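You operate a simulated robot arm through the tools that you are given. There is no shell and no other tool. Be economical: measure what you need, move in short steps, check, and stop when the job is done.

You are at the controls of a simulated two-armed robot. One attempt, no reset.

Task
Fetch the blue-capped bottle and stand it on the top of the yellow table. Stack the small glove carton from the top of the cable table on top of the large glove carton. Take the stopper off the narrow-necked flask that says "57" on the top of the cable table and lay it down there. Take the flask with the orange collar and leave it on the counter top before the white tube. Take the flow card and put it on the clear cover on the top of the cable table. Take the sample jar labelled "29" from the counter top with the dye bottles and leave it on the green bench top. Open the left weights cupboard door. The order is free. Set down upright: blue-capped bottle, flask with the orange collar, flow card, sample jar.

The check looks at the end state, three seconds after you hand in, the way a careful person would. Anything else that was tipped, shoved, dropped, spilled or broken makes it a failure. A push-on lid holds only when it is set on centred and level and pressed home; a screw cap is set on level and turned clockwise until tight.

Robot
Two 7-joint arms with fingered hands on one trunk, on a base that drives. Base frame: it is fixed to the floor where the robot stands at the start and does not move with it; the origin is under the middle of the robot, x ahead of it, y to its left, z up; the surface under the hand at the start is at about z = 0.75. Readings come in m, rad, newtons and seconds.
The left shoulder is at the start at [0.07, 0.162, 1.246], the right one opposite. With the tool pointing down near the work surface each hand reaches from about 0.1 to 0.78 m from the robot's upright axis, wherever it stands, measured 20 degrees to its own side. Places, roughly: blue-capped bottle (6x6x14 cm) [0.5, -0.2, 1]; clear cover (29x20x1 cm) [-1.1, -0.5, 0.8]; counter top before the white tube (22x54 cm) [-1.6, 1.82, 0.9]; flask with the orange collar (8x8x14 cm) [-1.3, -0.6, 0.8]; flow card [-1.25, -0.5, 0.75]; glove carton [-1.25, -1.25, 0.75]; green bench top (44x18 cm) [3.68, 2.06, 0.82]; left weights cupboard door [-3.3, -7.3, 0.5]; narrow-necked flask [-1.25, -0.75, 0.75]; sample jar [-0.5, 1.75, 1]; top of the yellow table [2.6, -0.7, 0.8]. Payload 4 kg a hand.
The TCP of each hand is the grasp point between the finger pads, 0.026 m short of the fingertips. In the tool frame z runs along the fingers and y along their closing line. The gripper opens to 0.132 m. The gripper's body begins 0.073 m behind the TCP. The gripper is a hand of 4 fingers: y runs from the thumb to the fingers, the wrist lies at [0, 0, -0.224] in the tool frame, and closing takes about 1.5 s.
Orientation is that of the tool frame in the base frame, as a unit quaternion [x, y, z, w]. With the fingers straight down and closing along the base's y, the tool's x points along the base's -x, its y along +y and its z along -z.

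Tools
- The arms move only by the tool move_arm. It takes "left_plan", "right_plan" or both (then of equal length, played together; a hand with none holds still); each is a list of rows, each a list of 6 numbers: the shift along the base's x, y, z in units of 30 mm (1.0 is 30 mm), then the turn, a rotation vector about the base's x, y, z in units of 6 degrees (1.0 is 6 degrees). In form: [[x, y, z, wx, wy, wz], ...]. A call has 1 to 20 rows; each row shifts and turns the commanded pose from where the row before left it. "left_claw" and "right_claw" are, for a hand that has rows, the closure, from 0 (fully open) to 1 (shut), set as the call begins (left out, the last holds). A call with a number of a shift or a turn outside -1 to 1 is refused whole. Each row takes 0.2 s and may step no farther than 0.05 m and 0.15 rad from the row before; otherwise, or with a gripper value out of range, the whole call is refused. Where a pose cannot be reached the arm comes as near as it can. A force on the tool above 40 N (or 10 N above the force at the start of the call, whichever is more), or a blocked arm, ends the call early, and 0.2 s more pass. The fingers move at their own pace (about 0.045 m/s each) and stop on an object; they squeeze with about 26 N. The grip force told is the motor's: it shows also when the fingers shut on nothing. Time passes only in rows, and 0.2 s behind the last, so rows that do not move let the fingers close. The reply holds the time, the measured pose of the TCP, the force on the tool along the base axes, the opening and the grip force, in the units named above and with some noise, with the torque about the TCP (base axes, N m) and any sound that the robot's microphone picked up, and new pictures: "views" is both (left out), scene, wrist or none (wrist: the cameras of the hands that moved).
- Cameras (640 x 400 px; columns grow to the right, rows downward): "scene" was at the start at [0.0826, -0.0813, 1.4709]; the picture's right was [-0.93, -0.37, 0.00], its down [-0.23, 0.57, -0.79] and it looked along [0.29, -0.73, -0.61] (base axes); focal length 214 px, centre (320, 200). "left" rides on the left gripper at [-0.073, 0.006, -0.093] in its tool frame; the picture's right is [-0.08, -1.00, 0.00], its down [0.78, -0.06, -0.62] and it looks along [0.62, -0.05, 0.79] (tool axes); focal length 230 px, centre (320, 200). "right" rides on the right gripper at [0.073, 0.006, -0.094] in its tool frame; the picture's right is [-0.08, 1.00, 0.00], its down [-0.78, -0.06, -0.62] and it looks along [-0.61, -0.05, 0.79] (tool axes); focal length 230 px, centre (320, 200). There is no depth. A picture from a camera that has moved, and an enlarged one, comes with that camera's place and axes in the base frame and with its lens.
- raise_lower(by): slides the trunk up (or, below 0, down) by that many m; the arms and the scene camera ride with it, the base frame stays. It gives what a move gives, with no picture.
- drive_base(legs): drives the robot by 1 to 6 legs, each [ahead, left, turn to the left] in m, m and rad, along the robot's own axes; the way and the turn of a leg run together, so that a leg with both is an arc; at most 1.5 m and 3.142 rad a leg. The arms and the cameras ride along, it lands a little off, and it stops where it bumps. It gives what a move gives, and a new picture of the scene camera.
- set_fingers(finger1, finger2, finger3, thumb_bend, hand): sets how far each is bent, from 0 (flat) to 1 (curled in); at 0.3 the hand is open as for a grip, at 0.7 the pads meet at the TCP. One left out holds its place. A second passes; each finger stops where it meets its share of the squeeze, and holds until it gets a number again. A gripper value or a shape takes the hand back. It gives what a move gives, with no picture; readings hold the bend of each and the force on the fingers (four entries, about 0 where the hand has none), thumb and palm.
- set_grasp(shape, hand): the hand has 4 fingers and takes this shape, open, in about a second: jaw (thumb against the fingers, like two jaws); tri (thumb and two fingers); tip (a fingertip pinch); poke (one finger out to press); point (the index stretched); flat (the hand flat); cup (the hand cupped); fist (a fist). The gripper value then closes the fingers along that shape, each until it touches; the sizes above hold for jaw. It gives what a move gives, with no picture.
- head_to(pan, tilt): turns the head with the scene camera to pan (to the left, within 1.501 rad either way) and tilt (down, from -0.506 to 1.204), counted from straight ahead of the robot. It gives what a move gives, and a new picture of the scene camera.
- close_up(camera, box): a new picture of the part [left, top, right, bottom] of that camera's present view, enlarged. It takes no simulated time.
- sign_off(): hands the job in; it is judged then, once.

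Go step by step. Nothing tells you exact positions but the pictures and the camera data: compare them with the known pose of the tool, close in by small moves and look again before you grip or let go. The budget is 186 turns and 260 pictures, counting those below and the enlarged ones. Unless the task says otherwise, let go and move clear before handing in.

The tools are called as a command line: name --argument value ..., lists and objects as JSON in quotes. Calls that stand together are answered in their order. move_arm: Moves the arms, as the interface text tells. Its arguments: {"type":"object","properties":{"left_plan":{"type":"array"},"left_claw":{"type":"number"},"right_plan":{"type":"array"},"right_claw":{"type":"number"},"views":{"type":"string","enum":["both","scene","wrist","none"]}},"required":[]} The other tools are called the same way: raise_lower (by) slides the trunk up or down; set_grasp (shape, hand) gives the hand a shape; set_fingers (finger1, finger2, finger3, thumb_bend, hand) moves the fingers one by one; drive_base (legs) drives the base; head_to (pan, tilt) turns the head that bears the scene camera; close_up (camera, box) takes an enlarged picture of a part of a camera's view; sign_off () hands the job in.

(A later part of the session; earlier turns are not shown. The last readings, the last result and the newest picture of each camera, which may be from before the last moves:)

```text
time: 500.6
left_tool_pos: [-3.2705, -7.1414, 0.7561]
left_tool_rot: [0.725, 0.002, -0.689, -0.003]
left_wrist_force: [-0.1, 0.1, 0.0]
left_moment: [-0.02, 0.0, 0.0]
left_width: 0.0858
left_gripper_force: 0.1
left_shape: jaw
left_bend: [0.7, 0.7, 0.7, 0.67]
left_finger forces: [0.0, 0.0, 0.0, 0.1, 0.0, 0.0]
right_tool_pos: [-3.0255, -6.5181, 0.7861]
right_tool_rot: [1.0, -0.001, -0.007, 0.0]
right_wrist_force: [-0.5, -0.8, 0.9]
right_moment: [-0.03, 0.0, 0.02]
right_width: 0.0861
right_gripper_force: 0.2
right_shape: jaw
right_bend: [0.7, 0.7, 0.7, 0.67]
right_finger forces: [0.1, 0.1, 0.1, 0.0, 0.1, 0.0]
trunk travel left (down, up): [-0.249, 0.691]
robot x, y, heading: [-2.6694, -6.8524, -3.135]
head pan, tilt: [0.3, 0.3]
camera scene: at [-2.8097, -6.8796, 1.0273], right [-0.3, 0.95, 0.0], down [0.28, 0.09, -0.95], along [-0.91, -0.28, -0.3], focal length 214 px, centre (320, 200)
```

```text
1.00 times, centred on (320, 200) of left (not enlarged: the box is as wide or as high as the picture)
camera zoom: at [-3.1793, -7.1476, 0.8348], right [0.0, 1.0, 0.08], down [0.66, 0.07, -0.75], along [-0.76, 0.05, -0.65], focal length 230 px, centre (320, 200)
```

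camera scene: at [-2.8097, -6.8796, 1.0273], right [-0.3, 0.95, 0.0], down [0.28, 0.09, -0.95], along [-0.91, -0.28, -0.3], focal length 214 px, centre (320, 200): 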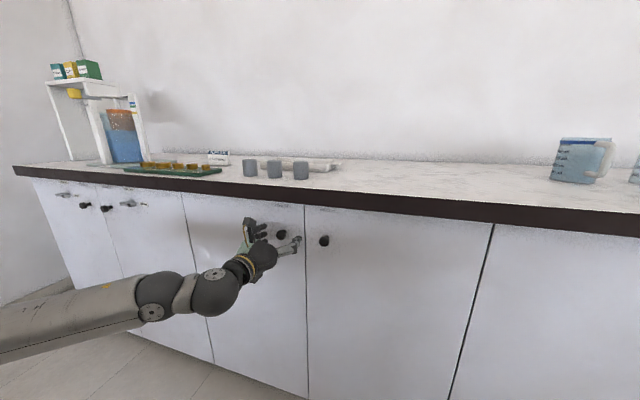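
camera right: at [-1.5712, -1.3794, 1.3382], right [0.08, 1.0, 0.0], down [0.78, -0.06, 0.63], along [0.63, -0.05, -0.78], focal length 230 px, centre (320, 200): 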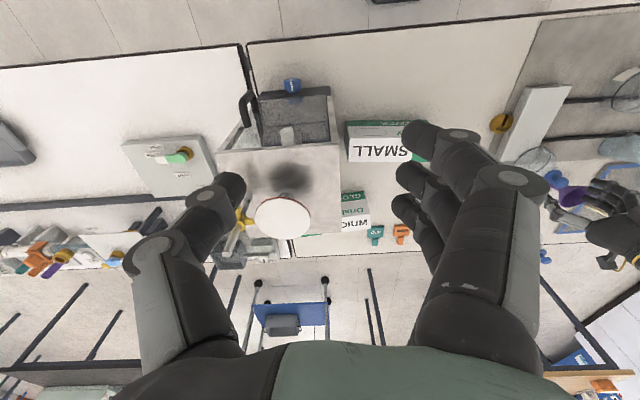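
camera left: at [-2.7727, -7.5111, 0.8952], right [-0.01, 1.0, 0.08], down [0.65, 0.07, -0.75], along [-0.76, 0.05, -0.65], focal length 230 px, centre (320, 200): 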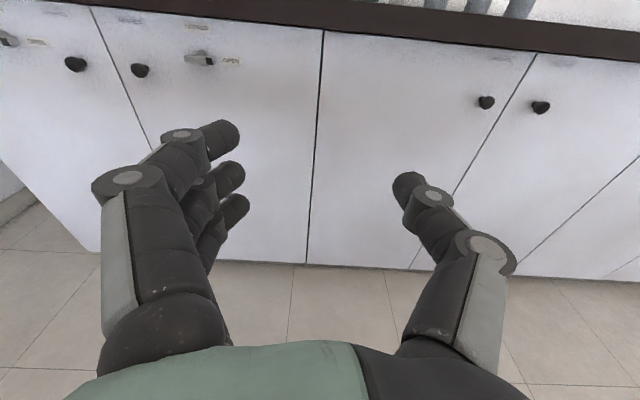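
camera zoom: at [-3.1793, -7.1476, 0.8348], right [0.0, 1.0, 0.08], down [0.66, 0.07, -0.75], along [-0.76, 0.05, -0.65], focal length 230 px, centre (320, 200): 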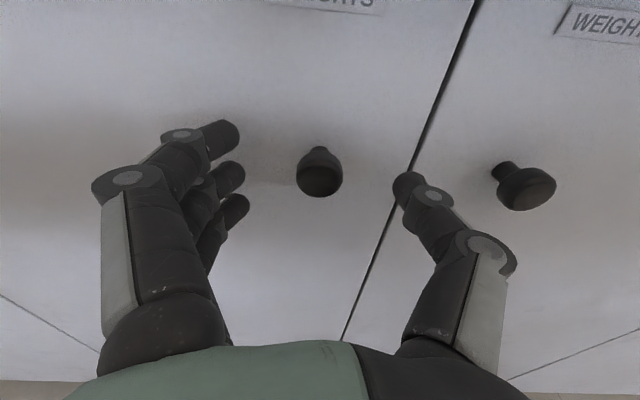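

drive_base --legs '[[0.014, 0, 0]]'

move_arm --left_plan '[[0, 0, 0, 0, 0, 0], [0, 0, 0, 0, 0, 0], [0, 0, 0, 0, 0, 0], [0, 0, 0, 0, 0, 0], [0, 0, 0, 0, 0, 0], [0, 0, 0, 0, 0, 0], [0, 0, 0, 0, 0, 0]]' --left_claw 1 --views "wrist"

```text
time: 501.4
left_tool_pos: [-3.2828, -7.1402, 0.7589]
left_tool_rot: [0.724, 0.002, -0.69, -0.003]
left_wrist_force: [1.5, 0.5, -0.8]
left_moment: [-0.04, 0.06, 0.03]
left_width: 0.0855
left_gripper_force: 0.0
left_shape: jaw
left_bend: [0.7, 0.7, 0.7, 0.67]
left_finger forces: [1.4, 0.0, 0.0, 0.0, 0.1, 0.0]
right_tool_pos: [-3.0384, -6.5177, 0.787]
right_tool_rot: [1.0, -0.001, -0.007, 0.001]
right_wrist_force: [-0.4, 0.8, 0.5]
right_moment: [-0.02, 0.03, 0.04]
right_width: 0.0863
right_gripper_force: 0.0
right_shape: jaw
right_bend: [0.7, 0.7, 0.7, 0.67]
right_finger forces: [0.0, 0.0, 0.0, 0.0, 0.0, 0.0]
trunk travel left (down, up): [-0.249, 0.691]
robot x, y, heading: [-2.685, -6.8518, -3.141]
head pan, tilt: [0.3, 0.3]
camera scene: at [-2.8227, -6.8795, 1.0275], right [-0.3, 0.95, 0.0], down [0.28, 0.09, -0.96], along [-0.91, -0.28, -0.3], focal length 214 px, centre (320, 200)
```

scene: 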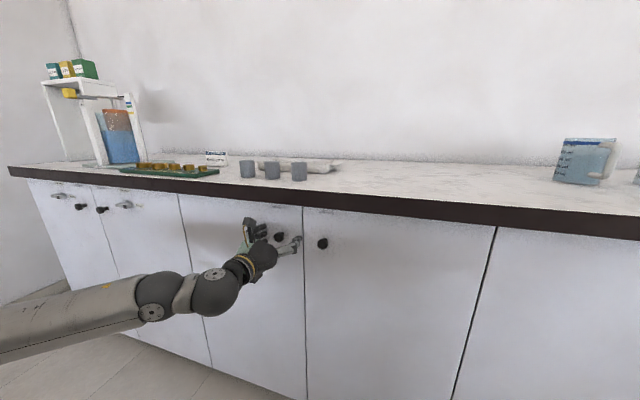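

```text
time: 503.0
left_tool_pos: [-3.2839, -7.137, 0.7577]
left_tool_rot: [0.724, 0.001, -0.69, -0.004]
left_wrist_force: [1.5, 8.6, -1.5]
left_moment: [-0.03, 0.02, 0.17]
left_width: 0.0113
left_gripper_force: 26.2
left_shape: jaw
left_bend: [0.75, 0.71, 0.68, 0.7]
left_finger forces: [0.1, 22.0, 0.0, 0.0, 24.7, 0.0]
right_tool_pos: [-3.0392, -6.5178, 0.7864]
right_tool_rot: [1.0, 0.0, -0.007, 0.001]
right_wrist_force: [0.1, 0.4, 0.2]
right_moment: [0.0, 0.0, 0.02]
right_width: 0.0864
right_gripper_force: 0.0
right_shape: jaw
right_bend: [0.7, 0.7, 0.7, 0.67]
right_finger forces: [0.1, 0.1, 0.0, 0.0, 0.1, 0.1]
trunk travel left (down, up): [-0.249, 0.691]
robot x, y, heading: [-2.6841, -6.8502, -3.143]
head pan, tilt: [0.3, 0.3]
camera left: at [-3.1927, -7.1449, 0.8353], right [0.0, 1.0, 0.08], down [0.66, 0.06, -0.75], along [-0.76, 0.06, -0.65], focal length 230 px, centre (320, 200)
```

left: 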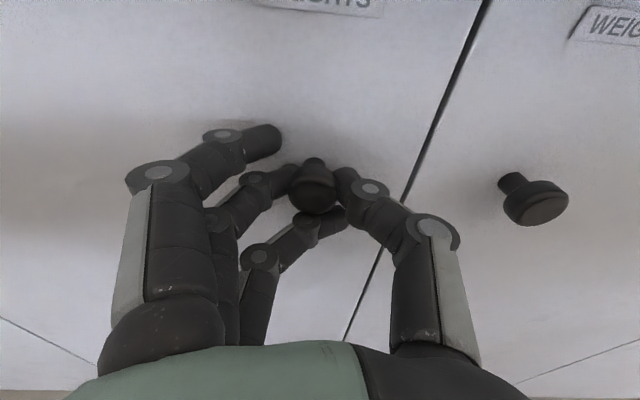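

The knob is gripped. I'll pull the door open along its arc about the left-hand hinge, turning the hand with it.

move_arm --left_plan '[[0.61, -0.07, 0, 0, 0, -0.52], [0.6, -0.11, 0, 0, 0, -0.52], [0.59, -0.14, 0, 0, 0, -0.52], [0.59, -0.17, 0, 0, 0, -0.52], [0.57, -0.2, 0, 0, 0, -0.52], [0.57, -0.24, 0, 0, 0, -0.52], [0.55, -0.27, 0, 0, 0, -0.52], [0.53, -0.29, 0, 0, 0, -0.52]]' --views "both"

```text
time: 503.6
left_tool_pos: [-3.2529, -7.1454, 0.7404]
left_tool_rot: [0.739, -0.033, -0.672, -0.031]
left_wrist_force: [-1.0, -1.5, -11.2]
left_moment: [-0.01, -0.14, 0.03]
left_width: 0.006
left_gripper_force: 25.9
left_shape: jaw
left_bend: [0.75, 0.71, 0.68, 0.75]
left_finger forces: [0.0, 0.0, 0.0, 0.0, 20.4, 0.1]
left hand out of reach, approached as far as the arm can: row 3
right_tool_pos: [-3.0388, -6.5185, 0.7876]
right_tool_rot: [1.0, 0.0, -0.008, 0.0]
right_wrist_force: [0.8, 0.4, -1.3]
right_moment: [0.0, 0.05, 0.03]
right_width: 0.086
right_gripper_force: 0.1
right_shape: jaw
right_bend: [0.7, 0.7, 0.7, 0.67]
right_finger forces: [0.0, 0.0, 0.1, 0.1, 0.1, 0.0]
trunk travel left (down, up): [-0.249, 0.691]
robot x, y, heading: [-2.6826, -6.8475, -3.139]
head pan, tilt: [0.3, 0.3]
stopped in row 3 (left hand): the force on the tool passed its limit at 46 N (the readings are from after the stop); the commanded pose is now the measured one
camera scene: at [-2.8229, -6.8798, 1.0272], right [-0.3, 0.95, 0.0], down [0.28, 0.09, -0.96], along [-0.91, -0.28, -0.3], focal length 214 px, centre (320, 200)
camera left: at [-3.167, -7.1596, 0.8219], right [0.08, 0.99, 0.08], down [0.69, 0.0, -0.72], along [-0.72, 0.11, -0.69], focal length 230 px, centre (320, 200)
```

scene: 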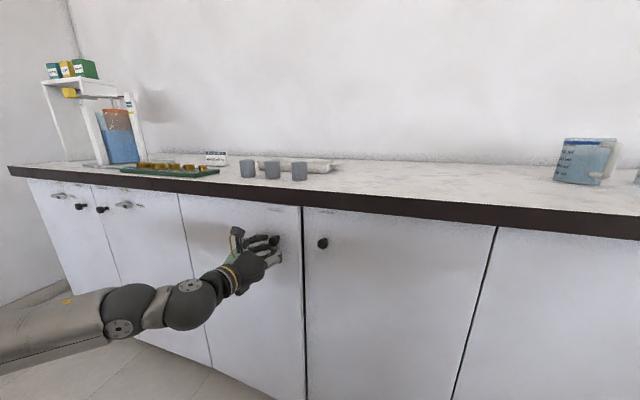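
left: 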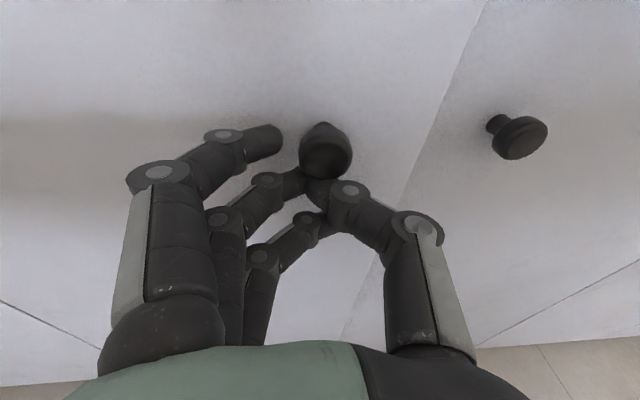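

The pull ran out of arm range and the fingers slid off the knob. I'll regrip and pull with the base instead.

move_arm --left_plan '[[0, 0, 0, 0, 0, 0], [0, 0, 0, 0, 0, 0], [0, 0, 0, 0, 0, 0], [0, 0, 0, 0, 0, 0], [0.3, 0, 0.28, 0.02, 0.15, 0.29], [0, 0.1, 0.28, 0.02, 0.15, 0.29], [-0.2, 0.1, 0, 0.02, 0.14, 0.28]]' --left_claw 0.4 --views "wrist"

```text
time: 505.2
left_tool_pos: [-3.254, -7.139, 0.7608]
left_tool_rot: [0.722, 0.002, -0.692, -0.003]
left_wrist_force: [0.1, -0.5, 0.1]
left_moment: [0.01, 0.0, -0.03]
left_width: 0.0788
left_gripper_force: 0.0
left_shape: jaw
left_bend: [0.71, 0.71, 0.71, 0.71]
left_finger forces: [0.0, 0.1, 0.0, 0.0, 0.0, 0.0]
left hand out of reach, approached as far as the arm can: row 6
right_tool_pos: [-3.0387, -6.5191, 0.7868]
right_tool_rot: [1.0, 0.0, -0.008, -0.001]
right_wrist_force: [0.4, -0.1, -0.4]
right_moment: [-0.01, 0.02, 0.03]
right_width: 0.0863
right_gripper_force: 0.1
right_shape: jaw
right_bend: [0.7, 0.7, 0.7, 0.67]
right_finger forces: [0.0, 0.0, 0.0, 0.0, 0.0, 0.0]
trunk travel left (down, up): [-0.249, 0.691]
robot x, y, heading: [-2.6845, -6.8513, -3.142]
head pan, tilt: [0.3, 0.3]
camera left: at [-3.1627, -7.1469, 0.838], right [0.0, 1.0, 0.08], down [0.65, 0.07, -0.76], along [-0.76, 0.05, -0.65], focal length 230 px, centre (320, 200)
```

left: 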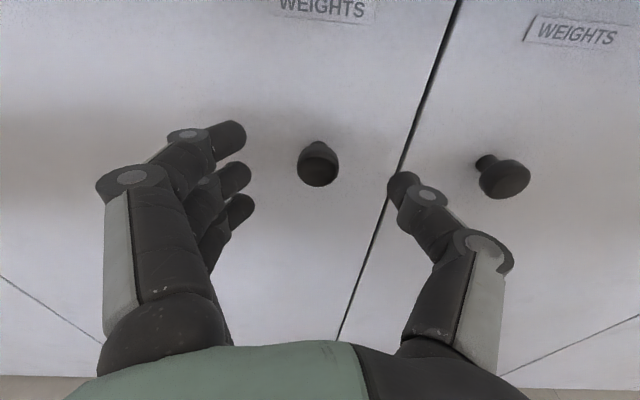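

drive_base --legs '[[0.031, 0, 0]]'

move_arm --left_plan '[[0, 0, -0.1, 0, 0, 0], [0, 0, 0, 0, 0, 0], [0, 0, 0, 0, 0, 0], [0, 0, 0, 0, 0, 0], [0, 0, 0, 0, 0, 0], [0, 0, 0, 0, 0, 0], [0, 0, 0, 0, 0, 0], [0, 0, 0, 0, 0, 0]]' --left_claw 1 --views "wrist"

```text
time: 506.2
left_tool_pos: [-3.2834, -7.1397, 0.7614]
left_tool_rot: [0.722, 0.001, -0.692, -0.004]
left_wrist_force: [1.6, 0.4, 0.6]
left_moment: [0.0, 0.04, 0.1]
left_width: 0.079
left_gripper_force: 0.1
left_shape: jaw
left_bend: [0.71, 0.71, 0.71, 0.71]
left_finger forces: [1.6, 0.0, 0.0, 0.1, 0.0, 0.0]
right_tool_pos: [-3.0712, -6.5202, 0.7862]
right_tool_rot: [1.0, 0.001, -0.009, -0.001]
right_wrist_force: [-1.0, 0.2, -0.6]
right_moment: [0.0, -0.04, 0.01]
right_width: 0.0862
right_gripper_force: 0.1
right_shape: jaw
right_bend: [0.7, 0.7, 0.7, 0.67]
right_finger forces: [0.0, 0.0, 0.0, 0.0, 0.0, 0.0]
trunk travel left (down, up): [-0.249, 0.691]
robot x, y, heading: [-2.713, -6.8494, -3.137]
head pan, tilt: [0.3, 0.3]
stopped in leg 1: the force on the tool passed its limit at 43 N (the readings are from after the stop); the commanded pose is now the measured one
camera scene: at [-2.8545, -6.8799, 1.0275], right [-0.3, 0.95, 0.0], down [0.28, 0.09, -0.96], along [-0.91, -0.29, -0.3], focal length 214 px, centre (320, 200)
```

scene: 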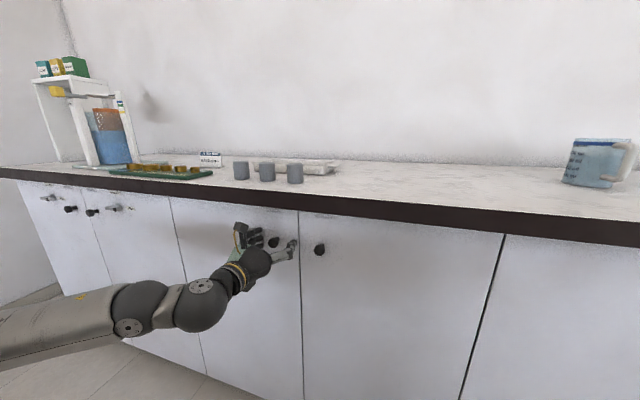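

```text
time: 508.0
left_tool_pos: [-3.2841, -7.1359, 0.7577]
left_tool_rot: [0.723, 0.0, -0.691, -0.004]
left_wrist_force: [1.5, 11.4, -2.8]
left_moment: [-0.04, -0.04, 0.04]
left_width: 0.0103
left_gripper_force: 26.5
left_shape: jaw
left_bend: [0.76, 0.72, 0.68, 0.7]
left_finger forces: [0.1, 20.9, 0.0, 0.0, 25.5, 0.0]
right_tool_pos: [-3.0718, -6.5185, 0.7865]
right_tool_rot: [1.0, 0.001, -0.008, 0.001]
right_wrist_force: [0.9, -0.3, 0.1]
right_moment: [0.01, 0.02, 0.0]
right_width: 0.086
right_gripper_force: 0.0
right_shape: jaw
right_bend: [0.7, 0.7, 0.7, 0.67]
right_finger forces: [0.1, 0.1, 0.0, 0.0, 0.1, 0.0]
trunk travel left (down, up): [-0.249, 0.691]
robot x, y, heading: [-2.7139, -6.854, -3.136]
head pan, tilt: [0.3, 0.3]
camera left: at [-3.1924, -7.1433, 0.8351], right [0.0, 1.0, 0.08], down [0.65, 0.06, -0.76], along [-0.76, 0.06, -0.65], focal length 230 px, centre (320, 200)
```

left: 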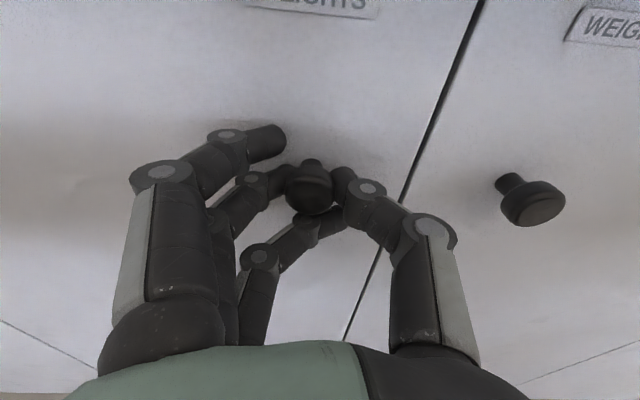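

Good grip behind the knob head. Pulling with the base: short back leg, then back-left.

drive_base --legs '[[-0.04, 0.003, 0], [-0.07, 0.026, 0]]'

close_up --camera "left" --box '[0, 0, 640, 400]'

```text
time: 509.5
left_tool_pos: [-3.1717, -7.1604, 0.7582]
left_tool_rot: [0.722, -0.002, -0.692, -0.005]
left_wrist_force: [9.8, 29.3, -9.3]
left_moment: [-0.04, 0.02, -0.97]
left_width: 0.0111
left_gripper_force: 25.6
left_shape: jaw
left_bend: [0.76, 0.65, 0.68, 0.7]
left_finger forces: [0.0, 11.1, 0.0, 0.0, 80.9, 0.0]
right_tool_pos: [-2.9629, -6.5457, 0.7864]
right_tool_rot: [1.0, 0.0, -0.007, 0.002]
right_wrist_force: [1.0, 0.6, 0.2]
right_moment: [-0.01, 0.05, 0.03]
right_width: 0.0864
right_gripper_force: 0.0
right_shape: jaw
right_bend: [0.7, 0.7, 0.7, 0.67]
right_finger forces: [0.0, 0.1, 0.1, 0.0, 0.1, 0.1]
trunk travel left (down, up): [-0.249, 0.691]
robot x, y, heading: [-2.6039, -6.8784, -3.133]
head pan, tilt: [0.3, 0.3]
camera scene: at [-2.7439, -6.9064, 1.0276], right [-0.3, 0.95, 0.0], down [0.28, 0.09, -0.96], along [-0.91, -0.29, -0.29], focal length 214 px, centre (320, 200)
```

scene: 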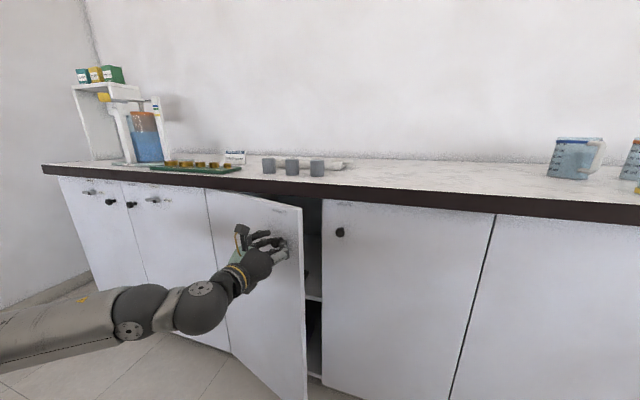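

```text
1.00 times, centred on (320, 200) of left (not enlarged: the box is as wide or as high as the picture)
camera zoom: at [-3.0806, -7.1696, 0.8353], right [0.01, 1.0, 0.08], down [0.65, 0.05, -0.76], along [-0.76, 0.06, -0.65], focal length 230 px, centre (320, 200)
```

zoom: 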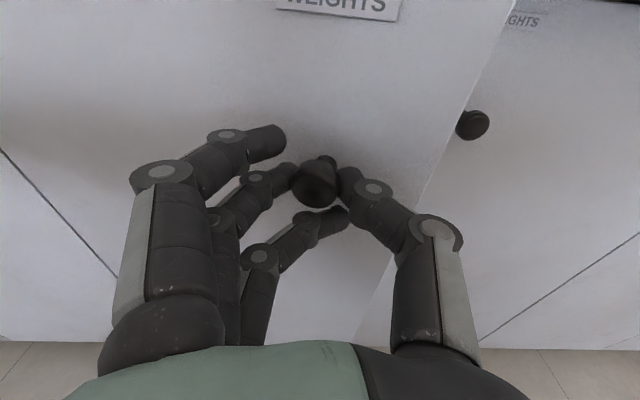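

The door is about 20° open. I'll release the knob, back off, go round the free edge, and push the door wide from the inside.

move_arm --left_plan '[[0, 0, 0, 0, 0, 0], [0, 0, 0, 0, 0, 0], [0, 0, 0, 0, 0, 0], [0, 0, 0, 0, 0, 0], [0, 0, 0, 0, 0, 0]]' --left_claw 0.35 --views "wrist"

drive_base --legs '[[-0.09, 0, 0], [0, -0.19, 0]]'

```text
time: 510.7
left_tool_pos: [-3.1728, -7.1632, 0.7565]
left_tool_rot: [0.723, -0.002, -0.691, -0.007]
left_wrist_force: [0.6, 0.7, 0.0]
left_moment: [-0.03, 0.02, -0.01]
left_width: 0.0856
left_gripper_force: 0.0
left_shape: jaw
left_bend: [0.7, 0.7, 0.7, 0.67]
left_finger forces: [0.0, 0.1, 0.1, 0.0, 0.0, 0.1]
right_tool_pos: [-2.9628, -6.5481, 0.7876]
right_tool_rot: [1.0, 0.001, -0.008, -0.001]
right_wrist_force: [0.5, 0.7, 0.2]
right_moment: [0.0, -0.04, -0.01]
right_width: 0.086
right_gripper_force: 0.1
right_shape: jaw
right_bend: [0.7, 0.7, 0.7, 0.67]
right_finger forces: [0.1, 0.0, 0.1, 0.0, 0.0, 0.0]
trunk travel left (down, up): [-0.249, 0.691]
robot x, y, heading: [-2.6044, -6.879, -3.14]
head pan, tilt: [0.3, 0.3]
camera left: at [-3.0811, -7.1712, 0.8343], right [0.01, 1.0, 0.08], down [0.65, 0.06, -0.76], along [-0.76, 0.06, -0.65], focal length 230 px, centre (320, 200)
```

left: 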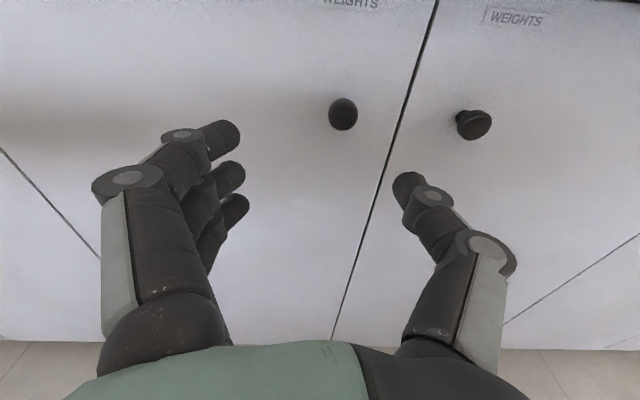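

```text
time: 513.0
left_tool_pos: [-3.0824, -6.9721, 0.7572]
left_tool_rot: [0.723, -0.003, -0.691, -0.007]
left_wrist_force: [-0.5, -0.3, -0.3]
left_moment: [-0.01, -0.02, -0.03]
left_width: 0.0857
left_gripper_force: 0.0
left_shape: jaw
left_bend: [0.7, 0.7, 0.7, 0.67]
left_finger forces: [0.1, 0.0, 0.0, 0.0, 0.0, 0.0]
right_tool_pos: [-2.8724, -6.3565, 0.7885]
right_tool_rot: [1.0, 0.0, -0.008, 0.001]
right_wrist_force: [-0.9, -0.5, 0.4]
right_moment: [0.0, -0.01, -0.01]
right_width: 0.0864
right_gripper_force: 0.0
right_shape: jaw
right_bend: [0.7, 0.7, 0.7, 0.67]
right_finger forces: [0.0, 0.1, 0.0, 0.0, 0.0, 0.0]
trunk travel left (down, up): [-0.249, 0.691]
robot x, y, heading: [-2.518, -6.6929, -3.139]
head pan, tilt: [0.3, 0.3]
camera scene: at [-2.6554, -6.7175, 1.0275], right [-0.3, 0.95, 0.0], down [0.28, 0.09, -0.96], along [-0.91, -0.28, -0.3], focal length 214 px, centre (320, 200)
```

scene: 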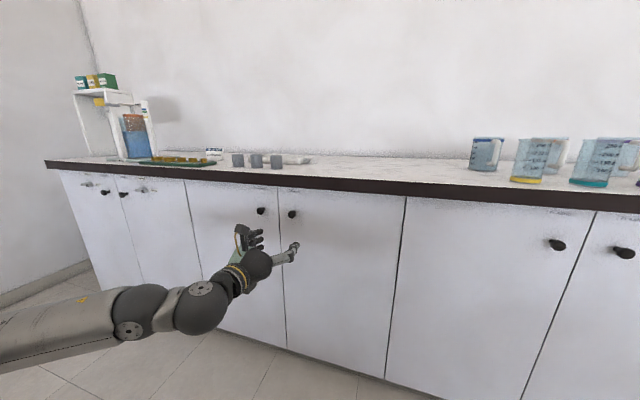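

The door is spring-closing and swung shut. I'll regrip the knob and this time swing the whole robot about the hinge while holding on, to take the door wide.

drive_base --legs '[[0, 0.167, 0], [0.193, 0, 0]]'

close_up --camera "left" --box '[0, 0, 640, 400]'

```text
time: 515.6
left_tool_pos: [-3.2758, -7.1389, 0.7566]
left_tool_rot: [0.723, -0.005, -0.691, -0.009]
left_wrist_force: [0.6, 0.4, 0.5]
left_moment: [0.0, 0.0, -0.02]
left_width: 0.0856
left_gripper_force: 0.1
left_shape: jaw
left_bend: [0.7, 0.7, 0.7, 0.67]
left_finger forces: [0.0, 0.1, 0.0, 0.0, 0.0, 0.0]
right_tool_pos: [-3.0645, -6.5243, 0.7863]
right_tool_rot: [1.0, 0.0, -0.008, 0.0]
right_wrist_force: [-0.1, 0.2, 0.3]
right_moment: [0.02, -0.04, 0.0]
right_width: 0.0864
right_gripper_force: 0.1
right_shape: jaw
right_bend: [0.7, 0.7, 0.7, 0.67]
right_finger forces: [0.0, 0.1, 0.0, 0.0, 0.0, 0.1]
trunk travel left (down, up): [-0.249, 0.691]
robot x, y, heading: [-2.705, -6.8584, -3.137]
head pan, tilt: [0.3, 0.3]
camera scene: at [-2.8479, -6.8849, 1.0273], right [-0.3, 0.95, 0.0], down [0.28, 0.09, -0.95], along [-0.91, -0.28, -0.3], focal length 214 px, centre (320, 200)
```

scene: 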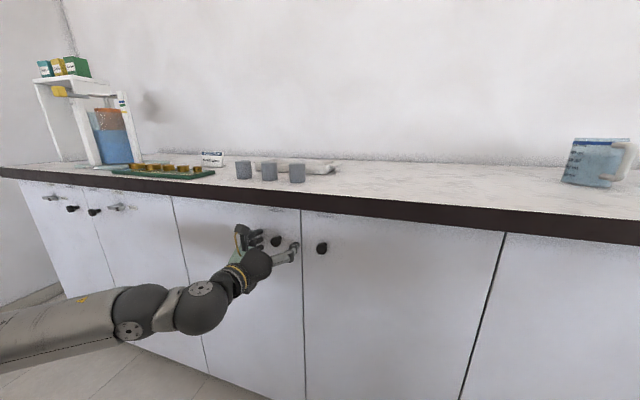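

```text
1.00 times, centred on (320, 200) of left (not enlarged: the box is as wide or as high as the picture)
camera zoom: at [-3.1848, -7.1471, 0.834], right [0.01, 1.0, 0.08], down [0.65, 0.06, -0.76], along [-0.76, 0.06, -0.65], focal length 230 px, centre (320, 200)
```

zoom: 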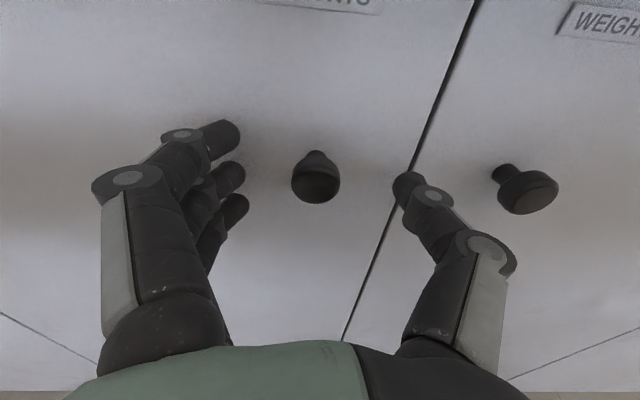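

drive_base --legs '[[0.007, 0, 0]]'

move_arm --left_plan '[[0, 0, 0, 0, 0, 0], [0, 0, 0, 0, 0, 0], [0, 0, 0, 0, 0, 0], [0, 0, 0, 0, 0, 0], [0, 0, 0, 0, 0, 0], [0, 0, 0, 0, 0, 0], [0, 0, 0, 0, 0, 0]]' --left_claw 1 --views "none"

drive_base --legs '[[-0.0625, 0.0615, -0.1], [-0.0625, 0.0615, -0.1]]'

```text
time: 516.3
left_tool_pos: [-3.2831, -7.1393, 0.7579]
left_tool_rot: [0.722, -0.004, -0.691, -0.008]
left_wrist_force: [-0.2, 0.1, -0.2]
left_moment: [0.0, 0.0, 0.0]
left_width: 0.0859
left_gripper_force: 0.0
left_shape: jaw
left_bend: [0.7, 0.7, 0.7, 0.67]
left_finger forces: [0.1, 0.0, 0.1, 0.0, 0.1, 0.0]
right_tool_pos: [-3.0708, -6.5234, 0.786]
right_tool_rot: [1.0, 0.0, -0.007, 0.0]
right_wrist_force: [-0.3, 0.4, -0.1]
right_moment: [0.03, 0.02, 0.0]
right_width: 0.0863
right_gripper_force: 0.1
right_shape: jaw
right_bend: [0.7, 0.7, 0.7, 0.67]
right_finger forces: [0.0, 0.0, 0.0, 0.0, 0.1, 0.1]
trunk travel left (down, up): [-0.249, 0.691]
robot x, y, heading: [-2.712, -6.8533, -3.138]
head pan, tilt: [0.3, 0.3]
camera scene: at [-2.8544, -6.8848, 1.0275], right [-0.3, 0.95, 0.0], down [0.28, 0.09, -0.96], along [-0.91, -0.28, -0.3], focal length 214 px, centre (320, 200)
```

scene: 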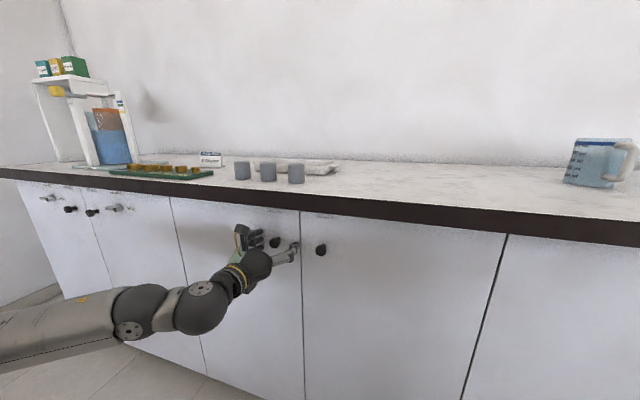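

```text
time: 517.9
left_tool_pos: [-3.2823, -7.1364, 0.7572]
left_tool_rot: [0.723, -0.006, -0.691, -0.009]
left_wrist_force: [-0.5, 10.0, -1.2]
left_moment: [-0.01, -0.01, 0.05]
left_width: 0.0098
left_gripper_force: 25.9
left_shape: jaw
left_bend: [0.76, 0.72, 0.68, 0.7]
left_finger forces: [0.0, 18.6, 0.0, 0.0, 22.8, 0.1]
right_tool_pos: [-3.0705, -6.5227, 0.7861]
right_tool_rot: [1.0, 0.0, -0.008, 0.0]
right_wrist_force: [0.1, -0.7, -0.5]
right_moment: [-0.03, -0.01, 0.01]
right_width: 0.0863
right_gripper_force: 0.1
right_shape: jaw
right_bend: [0.7, 0.7, 0.7, 0.67]
right_finger forces: [0.1, 0.1, 0.0, 0.0, 0.0, 0.0]
trunk travel left (down, up): [-0.249, 0.691]
robot x, y, heading: [-2.715, -6.8564, -3.138]
head pan, tilt: [0.3, 0.3]
```

```text
time: 519.7
left_tool_pos: [-3.2149, -7.1522, 0.7565]
left_tool_rot: [0.72, -0.078, -0.686, -0.078]
left_wrist_force: [6.1, 23.9, -7.2]
left_moment: [-0.08, -0.04, -0.39]
left_width: 0.0099
left_gripper_force: 26.2
left_shape: jaw
left_bend: [0.76, 0.72, 0.68, 0.71]
left_finger forces: [0.0, 10.9, 0.0, 0.1, 31.3, 0.1]
right_tool_pos: [-2.8854, -6.5935, 0.7858]
right_tool_rot: [0.995, -0.1, -0.007, 0.0]
right_wrist_force: [0.1, -1.2, -0.2]
right_moment: [0.01, 0.01, 0.03]
right_width: 0.0861
right_gripper_force: 0.1
right_shape: jaw
right_bend: [0.7, 0.7, 0.7, 0.67]
right_finger forces: [0.1, 0.0, 0.1, 0.0, 0.1, 0.0]
trunk travel left (down, up): [-0.249, 0.691]
robot x, y, heading: [-2.6005, -6.9866, 2.941]
head pan, tilt: [0.3, 0.3]
camera scene: at [-2.745, -6.9892, 1.0275], right [-0.1, 0.99, 0.0], down [0.29, 0.03, -0.96], along [-0.95, -0.1, -0.3], focal length 214 px, centre (320, 200)
```

scene: 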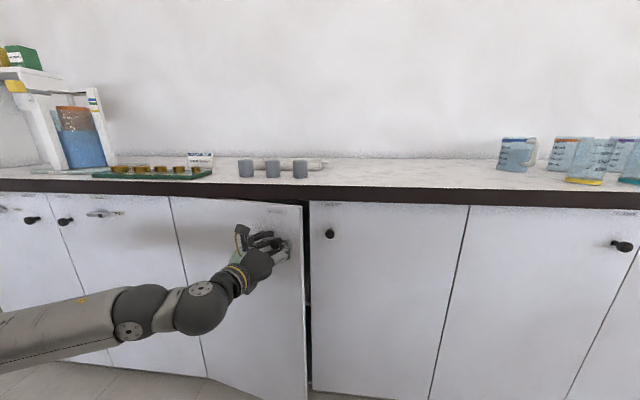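

The arc works. Continuing about the hinge.

drive_base --legs '[[-0.0625, 0.06, -0.1], [-0.0625, 0.06, -0.1], [-0.0625, 0.06, -0.1]]'

```text
time: 522.1
left_tool_pos: [-3.1194, -7.195, 0.7559]
left_tool_rot: [0.699, -0.187, -0.666, -0.181]
left_wrist_force: [12.6, 21.9, -7.1]
left_moment: [-0.12, 0.01, -0.36]
left_width: 0.0097
left_gripper_force: 26.0
left_shape: jaw
left_bend: [0.76, 0.72, 0.68, 0.71]
left_finger forces: [0.0, 11.5, 0.1, 0.0, 35.0, 0.0]
right_tool_pos: [-2.6418, -6.7594, 0.7862]
right_tool_rot: [0.969, -0.247, -0.008, -0.001]
right_wrist_force: [0.2, 0.6, -0.1]
right_moment: [-0.01, -0.01, 0.02]
right_width: 0.086
right_gripper_force: 0.1
right_shape: jaw
right_bend: [0.7, 0.7, 0.7, 0.67]
right_finger forces: [0.0, 0.0, 0.0, 0.0, 0.1, 0.1]
trunk travel left (down, up): [-0.249, 0.691]
robot x, y, heading: [-2.4868, -7.2228, 2.642]
head pan, tilt: [0.3, 0.3]
camera scene: at [-2.6244, -7.1794, 1.0275], right [0.2, 0.98, 0.0], down [0.29, -0.06, -0.96], along [-0.94, 0.19, -0.3], focal length 214 px, centre (320, 200)
```

scene: 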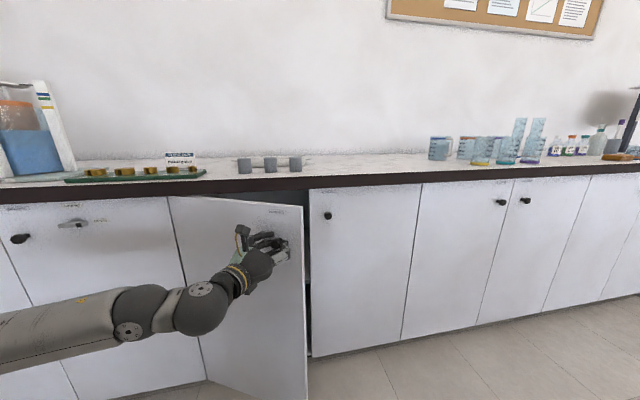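

drive_base --legs '[[-0.0625, 0.06, -0.1], [-0.0625, 0.06, -0.1], [-0.0625, 0.06, -0.1], [-0.0625, 0.06, -0.1]]'

```text
time: 525.3
left_tool_pos: [-3.0203, -7.2916, 0.7565]
left_tool_rot: [0.646, -0.325, -0.615, -0.312]
left_wrist_force: [23.3, 18.2, -7.4]
left_moment: [-0.13, 0.05, -0.5]
left_width: 0.0102
left_gripper_force: 25.6
left_shape: jaw
left_bend: [0.76, 0.72, 0.68, 0.71]
left_finger forces: [0.0, 8.1, 0.0, 0.1, 41.9, 0.1]
right_tool_pos: [-2.4111, -7.078, 0.7858]
right_tool_rot: [0.9, -0.436, -0.008, -0.003]
right_wrist_force: [0.1, 0.4, -0.1]
right_moment: [0.0, 0.0, 0.04]
right_width: 0.0864
right_gripper_force: 0.1
right_shape: jaw
right_bend: [0.7, 0.7, 0.7, 0.67]
right_finger forces: [0.1, 0.0, 0.0, 0.0, 0.0, 0.0]
trunk travel left (down, up): [-0.249, 0.691]
robot x, y, heading: [-2.4515, -7.566, 2.239]
head pan, tilt: [0.3, 0.3]
camera scene: at [-2.5597, -7.4718, 1.0275], right [0.56, 0.83, 0.0], down [0.24, -0.17, -0.96], along [-0.79, 0.54, -0.3], focal length 214 px, centre (320, 200)
```

scene: 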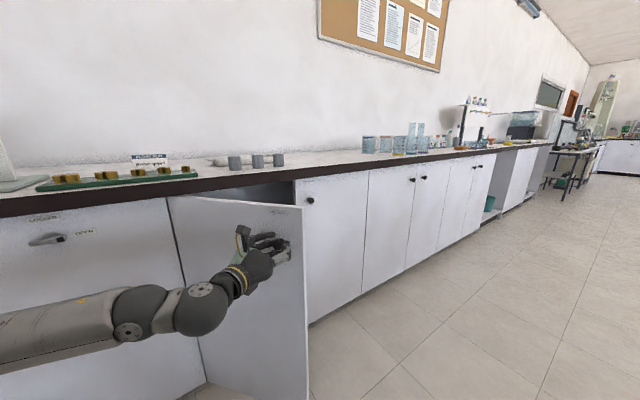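

drive_base --legs '[[-0.0625, 0.06, -0.1], [-0.0625, 0.06, -0.1], [-0.0625, 0.06, -0.1]]'

```text
time: 527.8
left_tool_pos: [-2.9731, -7.3893, 0.7569]
left_tool_rot: [0.589, -0.422, -0.559, -0.403]
left_wrist_force: [32.0, 11.8, -6.0]
left_moment: [-0.13, 0.15, -0.64]
left_width: 0.0108
left_gripper_force: 26.1
left_shape: jaw
left_bend: [0.76, 0.72, 0.68, 0.7]
left_finger forces: [0.0, 7.6, 0.0, 0.1, 47.9, 0.0]
right_tool_pos: [-2.3331, -7.3642, 0.7859]
right_tool_rot: [0.826, -0.564, -0.008, -0.003]
right_wrist_force: [-0.5, -0.6, 0.5]
right_moment: [0.03, 0.03, -0.01]
right_width: 0.0862
right_gripper_force: 0.0
right_shape: jaw
right_bend: [0.7, 0.7, 0.7, 0.67]
right_finger forces: [0.0, 0.0, 0.0, 0.0, 0.0, 0.0]
trunk travel left (down, up): [-0.249, 0.691]
robot x, y, heading: [-2.5133, -7.8084, 1.945]
head pan, tilt: [0.3, 0.3]
camera scene: at [-2.5895, -7.6965, 1.0275], right [0.78, 0.62, 0.0], down [0.18, -0.23, -0.96], along [-0.6, 0.75, -0.3], focal length 214 px, centre (320, 200)
```

scene: 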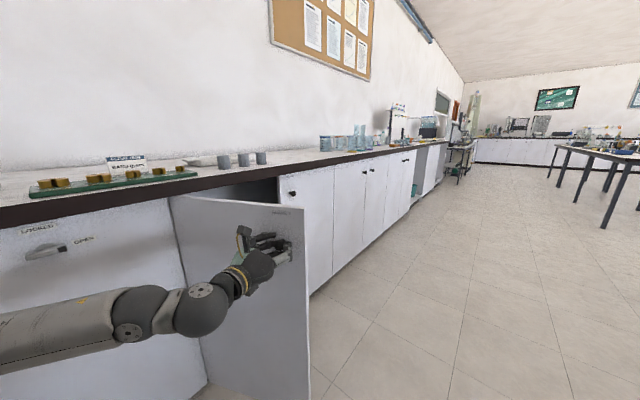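

The door is at about 68°. The load on the hand is purely radial (no spring torque), so I'll relax it by easing outward before releasing, so the door isn't kicked.

move_arm --left_plan '[[0.14, 0.05, 0, 0, 0, -0.2], [0.12, 0.05, 0.05, 0, 0, -0.2], [0, 0, 0, 0, 0, 0]]' --views "none"

```text
time: 528.6
left_tool_pos: [-2.9698, -7.3837, 0.7558]
left_tool_rot: [0.58, -0.435, -0.549, -0.416]
left_wrist_force: [7.7, 1.0, -4.6]
left_moment: [0.04, -0.04, 0.31]
left_width: 0.0087
left_gripper_force: 25.9
left_shape: jaw
left_bend: [0.77, 0.73, 0.68, 0.7]
left_finger forces: [3.7, 24.2, 0.0, 0.0, 27.0, 0.0]
left hand out of reach, approached as far as the arm can: row 1
right_tool_pos: [-2.3341, -7.3642, 0.7867]
right_tool_rot: [0.826, -0.564, -0.006, -0.004]
right_wrist_force: [-0.1, 0.7, -0.1]
right_moment: [0.01, 0.02, -0.02]
right_width: 0.0862
right_gripper_force: 0.1
right_shape: jaw
right_bend: [0.7, 0.7, 0.7, 0.67]
right_finger forces: [0.1, 0.1, 0.0, 0.0, 0.0, 0.1]
trunk travel left (down, up): [-0.249, 0.691]
robot x, y, heading: [-2.5198, -7.8131, 1.937]
head pan, tilt: [0.3, 0.3]
```

Load relaxed. Releasing the knob and looking.

move_arm --left_plan '[[0, 0, 0, 0, 0, 0], [0, 0, 0, 0, 0, 0], [0, 0, 0, 0, 0, 0], [0, 0, 0, 0, 0, 0], [0, 0, 0, 0, 0, 0], [0, 0, 0, 0, 0, 0], [0, 0, 0, 0, 0, 0], [0, 0, 0, 0, 0, 0]]' --left_claw 0.4 --views "scene"

```text
time: 530.4
left_tool_pos: [-2.9686, -7.3837, 0.7576]
left_tool_rot: [0.58, -0.434, -0.549, -0.416]
left_wrist_force: [0.4, 0.3, 0.1]
left_moment: [0.02, 0.0, -0.02]
left_width: 0.0792
left_gripper_force: 0.1
left_shape: jaw
left_bend: [0.71, 0.71, 0.71, 0.71]
left_finger forces: [0.0, 0.0, 0.0, 0.0, 0.0, 0.1]
right_tool_pos: [-2.3346, -7.3654, 0.788]
right_tool_rot: [0.826, -0.564, -0.006, -0.004]
right_wrist_force: [-0.7, -0.9, -0.2]
right_moment: [-0.03, 0.01, 0.04]
right_width: 0.0861
right_gripper_force: 0.1
right_shape: jaw
right_bend: [0.7, 0.7, 0.7, 0.67]
right_finger forces: [0.0, 0.0, 0.1, 0.0, 0.0, 0.1]
trunk travel left (down, up): [-0.249, 0.691]
robot x, y, heading: [-2.5164, -7.8158, 1.949]
head pan, tilt: [0.3, 0.3]
camera scene: at [-2.5919, -7.6975, 1.0275], right [0.78, 0.62, 0.0], down [0.18, -0.23, -0.96], along [-0.59, 0.75, -0.3], focal length 214 px, centre (320, 200)
```

scene: 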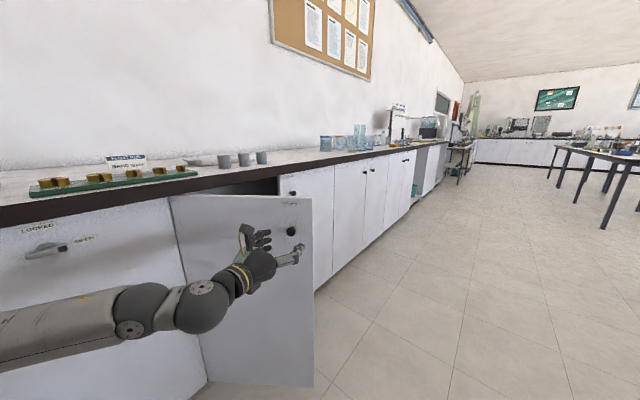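

move_arm --left_plan '[[0, 0, 0, 0, 0, 0], [0, 0, 0, 0, 0, 0], [0, 0, 0, 0, 0, 0], [0, 0, 0, 0, 0, 0], [0, 0, 0, 0, 0, 0], [0, 0, 0, 0, 0, 0], [0, 0, 0, 0, 0, 0], [0, 0, 0, 0, 0, 0], [0, 0, 0, 0, 0, 0], [0, 0, 0, 0, 0, 0]]' --views "scene"

```text
time: 532.6
left_tool_pos: [-2.9677, -7.3831, 0.7577]
left_tool_rot: [0.581, -0.434, -0.549, -0.415]
left_wrist_force: [0.4, -0.8, 0.5]
left_moment: [0.02, -0.05, 0.04]
left_width: 0.0788
left_gripper_force: 0.1
left_shape: jaw
left_bend: [0.71, 0.71, 0.71, 0.71]
left_finger forces: [0.0, 0.1, 0.0, 0.0, 0.0, 0.0]
right_tool_pos: [-2.3344, -7.3654, 0.7878]
right_tool_rot: [0.826, -0.564, -0.007, -0.004]
right_wrist_force: [0.0, 0.5, 0.0]
right_moment: [0.03, 0.0, -0.02]
right_width: 0.0864
right_gripper_force: 0.0
right_shape: jaw
right_bend: [0.7, 0.7, 0.7, 0.67]
right_finger forces: [0.0, 0.0, 0.0, 0.1, 0.0, 0.0]
trunk travel left (down, up): [-0.249, 0.691]
robot x, y, heading: [-2.5169, -7.8156, 1.948]
head pan, tilt: [0.3, 0.3]
camera scene: at [-2.5919, -7.6975, 1.0275], right [0.78, 0.62, 0.0], down [0.18, -0.23, -0.96], along [-0.59, 0.75, -0.3], focal length 214 px, centre (320, 200)
```

scene: 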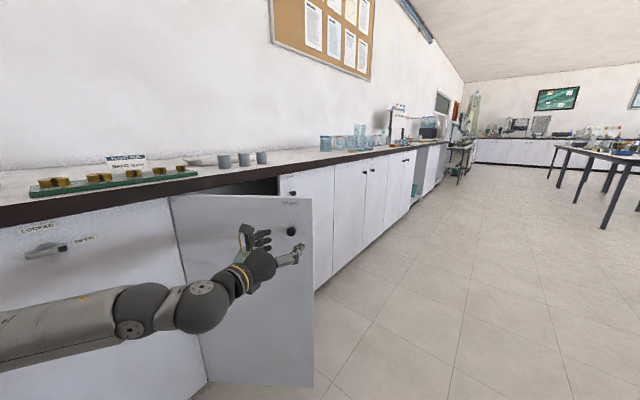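

The door is stationary now, about 55° open. I'd like it wider, so I'll withdraw, go round to the north side facing -x, and push the free edge further open.

drive_base --legs '[[0, -0.35, 0], [0.85, 0, 0], [0, 0, 1.195]]'

```text
time: 541.9
left_tool_pos: [-3.0701, -7.1521, 0.7572]
left_tool_rot: [0.724, -0.038, -0.688, -0.041]
left_wrist_force: [0.2, 0.6, 0.2]
left_moment: [-0.02, 0.01, 0.01]
left_width: 0.0789
left_gripper_force: 0.0
left_shape: jaw
left_bend: [0.71, 0.71, 0.71, 0.71]
left_finger forces: [0.0, 0.0, 0.1, 0.0, 0.0, 0.1]
right_tool_pos: [-2.8453, -6.5587, 0.7877]
right_tool_rot: [1.0, -0.01, -0.008, 0.0]
right_wrist_force: [0.3, 0.1, 0.3]
right_moment: [0.0, 0.03, -0.02]
right_width: 0.0862
right_gripper_force: 0.1
right_shape: jaw
right_bend: [0.7, 0.7, 0.7, 0.67]
right_finger forces: [0.0, 0.0, 0.0, 0.0, 0.0, 0.0]
trunk travel left (down, up): [-0.249, 0.691]
robot x, y, heading: [-2.4959, -6.8941, 3.123]
head pan, tilt: [0.3, 0.3]
camera scene: at [-2.6376, -6.9244, 1.0275], right [-0.28, 0.96, 0.0], down [0.28, 0.08, -0.96], along [-0.92, -0.26, -0.3], focal length 214 px, centre (320, 200)
```

scene: 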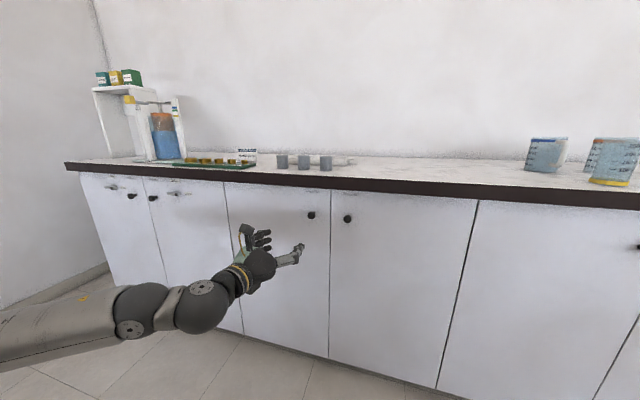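

The door drifts shut once released: a light closer. I need it past 90°. I'll regrip from a slightly turned stance (which leaves room to swing further around) and carry it all the way. First, tuck the right hand back and re-stance.

move_arm --left_plan '[[0, 0, 0, 0, 0, 0.12], [0, 0, 0, 0, 0, 0.12], [0, 0, 0, 0, 0, 0.12], [0, 0, 0, 0, 0, 0.12]]' --right_plan '[[0.9, 0, 0, 0, 0, 0], [0.9, 0, 0, 0, 0, 0], [0.9, 0, 0, 0, 0, 0], [0.9, 0, 0, 0, 0, 0]]' --left_claw 0.35 --views "none"

drive_base --legs '[[0, -0.22, 0], [0, 0, 0.263], [0.08, 0, 0]]'

```text
time: 542.9
left_tool_pos: [-3.0719, -7.1522, 0.7578]
left_tool_rot: [0.725, -0.02, -0.688, -0.024]
left_wrist_force: [0.2, -0.1, 0.4]
left_moment: [0.03, -0.03, -0.02]
left_width: 0.0854
left_gripper_force: 0.0
left_shape: jaw
left_bend: [0.7, 0.7, 0.7, 0.67]
left_finger forces: [0.0, 0.0, 0.0, 0.0, 0.0, 0.0]
right_tool_pos: [-2.7375, -6.5587, 0.7876]
right_tool_rot: [1.0, -0.011, -0.007, 0.0]
right_wrist_force: [0.1, -0.7, 0.9]
right_moment: [0.03, 0.01, 0.02]
right_width: 0.086
right_gripper_force: 0.0
right_shape: jaw
right_bend: [0.7, 0.7, 0.7, 0.67]
right_finger forces: [0.0, 0.1, 0.0, 0.1, 0.1, 0.0]
trunk travel left (down, up): [-0.249, 0.691]
robot x, y, heading: [-2.4997, -6.9012, 3.123]
head pan, tilt: [0.3, 0.3]
```

```text
time: 546.1
left_tool_pos: [-3.0591, -7.0933, 0.7564]
left_tool_rot: [0.721, 0.076, -0.685, 0.067]
left_wrist_force: [0.1, -0.3, -0.4]
left_moment: [-0.03, 0.0, 0.03]
left_width: 0.0854
left_gripper_force: 0.0
left_shape: jaw
left_bend: [0.7, 0.7, 0.7, 0.67]
left_finger forces: [0.0, 0.1, 0.0, 0.1, 0.0, 0.0]
right_tool_pos: [-2.8919, -6.4333, 0.7869]
right_tool_rot: [0.993, 0.122, -0.007, 0.001]
right_wrist_force: [0.0, -0.4, 0.2]
right_moment: [-0.01, -0.05, -0.03]
right_width: 0.0863
right_gripper_force: 0.1
right_shape: jaw
right_bend: [0.7, 0.7, 0.7, 0.67]
right_finger forces: [0.0, 0.0, 0.0, 0.0, 0.0, 0.1]
trunk travel left (down, up): [-0.249, 0.691]
robot x, y, heading: [-2.5681, -6.6972, -2.893]
head pan, tilt: [0.3, 0.3]
camera scene: at [-2.7003, -6.7597, 1.0273], right [-0.52, 0.86, 0.0], down [0.25, 0.15, -0.95], along [-0.82, -0.49, -0.3], focal length 214 px, centre (320, 200)
```

scene: 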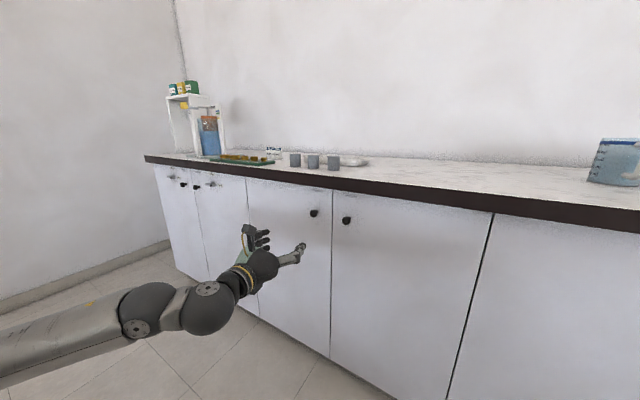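

drive_base --legs '[[0.19, -0.01, 0], [0.028, 0, 0]]'

move_arm --left_plan '[[0, 0, 0, 0, 0, 0], [0, 0, 0, 0, 0, 0], [0, 0, 0, 0, 0, 0], [0, 0, 0, 0, 0, 0], [0, 0, 0, 0, 0, 0], [0, 0, 0, 0, 0, 0], [0, 0, 0, 0, 0, 0]]' --left_claw 1 --views "wrist"

```text
time: 548.1
left_tool_pos: [-3.2732, -7.1346, 0.7578]
left_tool_rot: [0.721, 0.076, -0.686, 0.068]
left_wrist_force: [1.0, 0.5, 0.0]
left_moment: [-0.02, -0.01, -0.01]
left_width: 0.0854
left_gripper_force: 0.1
left_shape: jaw
left_bend: [0.7, 0.7, 0.7, 0.67]
left_finger forces: [0.0, 0.0, 0.0, 0.1, 0.0, 0.1]
right_tool_pos: [-3.1048, -6.475, 0.7872]
right_tool_rot: [0.993, 0.12, -0.007, 0.001]
right_wrist_force: [0.2, 0.6, 0.3]
right_moment: [-0.01, -0.04, -0.03]
right_width: 0.0861
right_gripper_force: 0.1
right_shape: jaw
right_bend: [0.7, 0.7, 0.7, 0.67]
right_finger forces: [0.0, 0.1, 0.0, 0.0, 0.0, 0.1]
trunk travel left (down, up): [-0.249, 0.691]
robot x, y, heading: [-2.7806, -6.7438, -2.896]
head pan, tilt: [0.3, 0.3]
camera scene: at [-2.9123, -6.8019, 1.0274], right [-0.52, 0.86, 0.0], down [0.25, 0.15, -0.96], along [-0.82, -0.49, -0.3], focal length 214 px, centre (320, 200)
```

scene: 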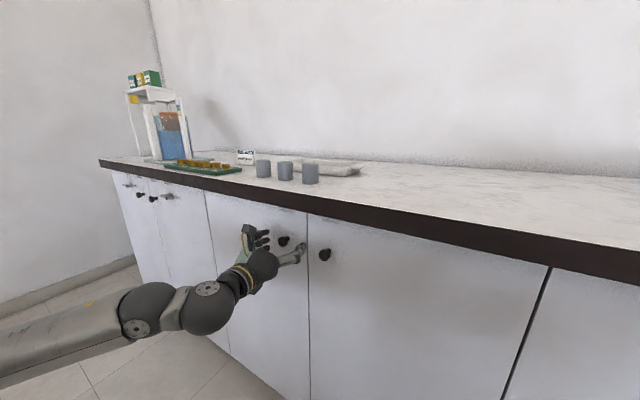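

```text
time: 549.7
left_tool_pos: [-3.2733, -7.132, 0.7562]
left_tool_rot: [0.721, 0.074, -0.685, 0.066]
left_wrist_force: [0.2, 10.1, -1.4]
left_moment: [0.0, -0.05, -0.12]
left_width: 0.0058
left_gripper_force: 26.5
left_shape: jaw
left_bend: [0.69, 0.73, 0.68, 0.7]
left_finger forces: [0.0, 11.2, 0.1, 0.0, 20.6, 0.0]
right_tool_pos: [-3.1037, -6.4723, 0.7874]
right_tool_rot: [0.993, 0.12, -0.009, 0.002]
right_wrist_force: [0.3, 0.6, -0.2]
right_moment: [0.03, 0.02, 0.02]
right_width: 0.0864
right_gripper_force: 0.1
right_shape: jaw
right_bend: [0.7, 0.7, 0.7, 0.67]
right_finger forces: [0.0, 0.1, 0.0, 0.1, 0.0, 0.0]
trunk travel left (down, up): [-0.249, 0.691]
robot x, y, heading: [-2.7833, -6.741, -2.898]
head pan, tilt: [0.3, 0.3]
camera left: at [-3.1825, -7.1215, 0.8347], right [-0.2, 0.98, 0.08], down [0.63, 0.19, -0.75], along [-0.75, -0.1, -0.65], focal length 230 px, centre (320, 200)
```

left: 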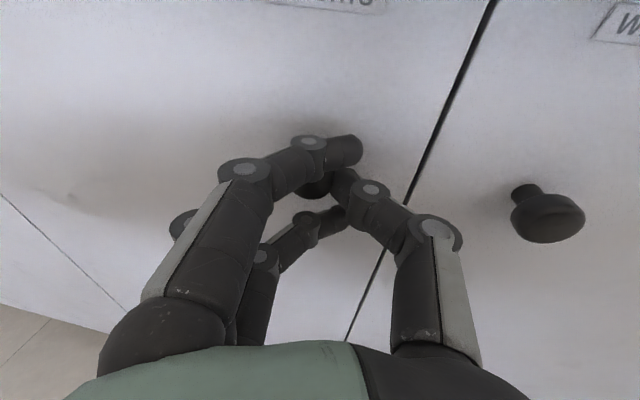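

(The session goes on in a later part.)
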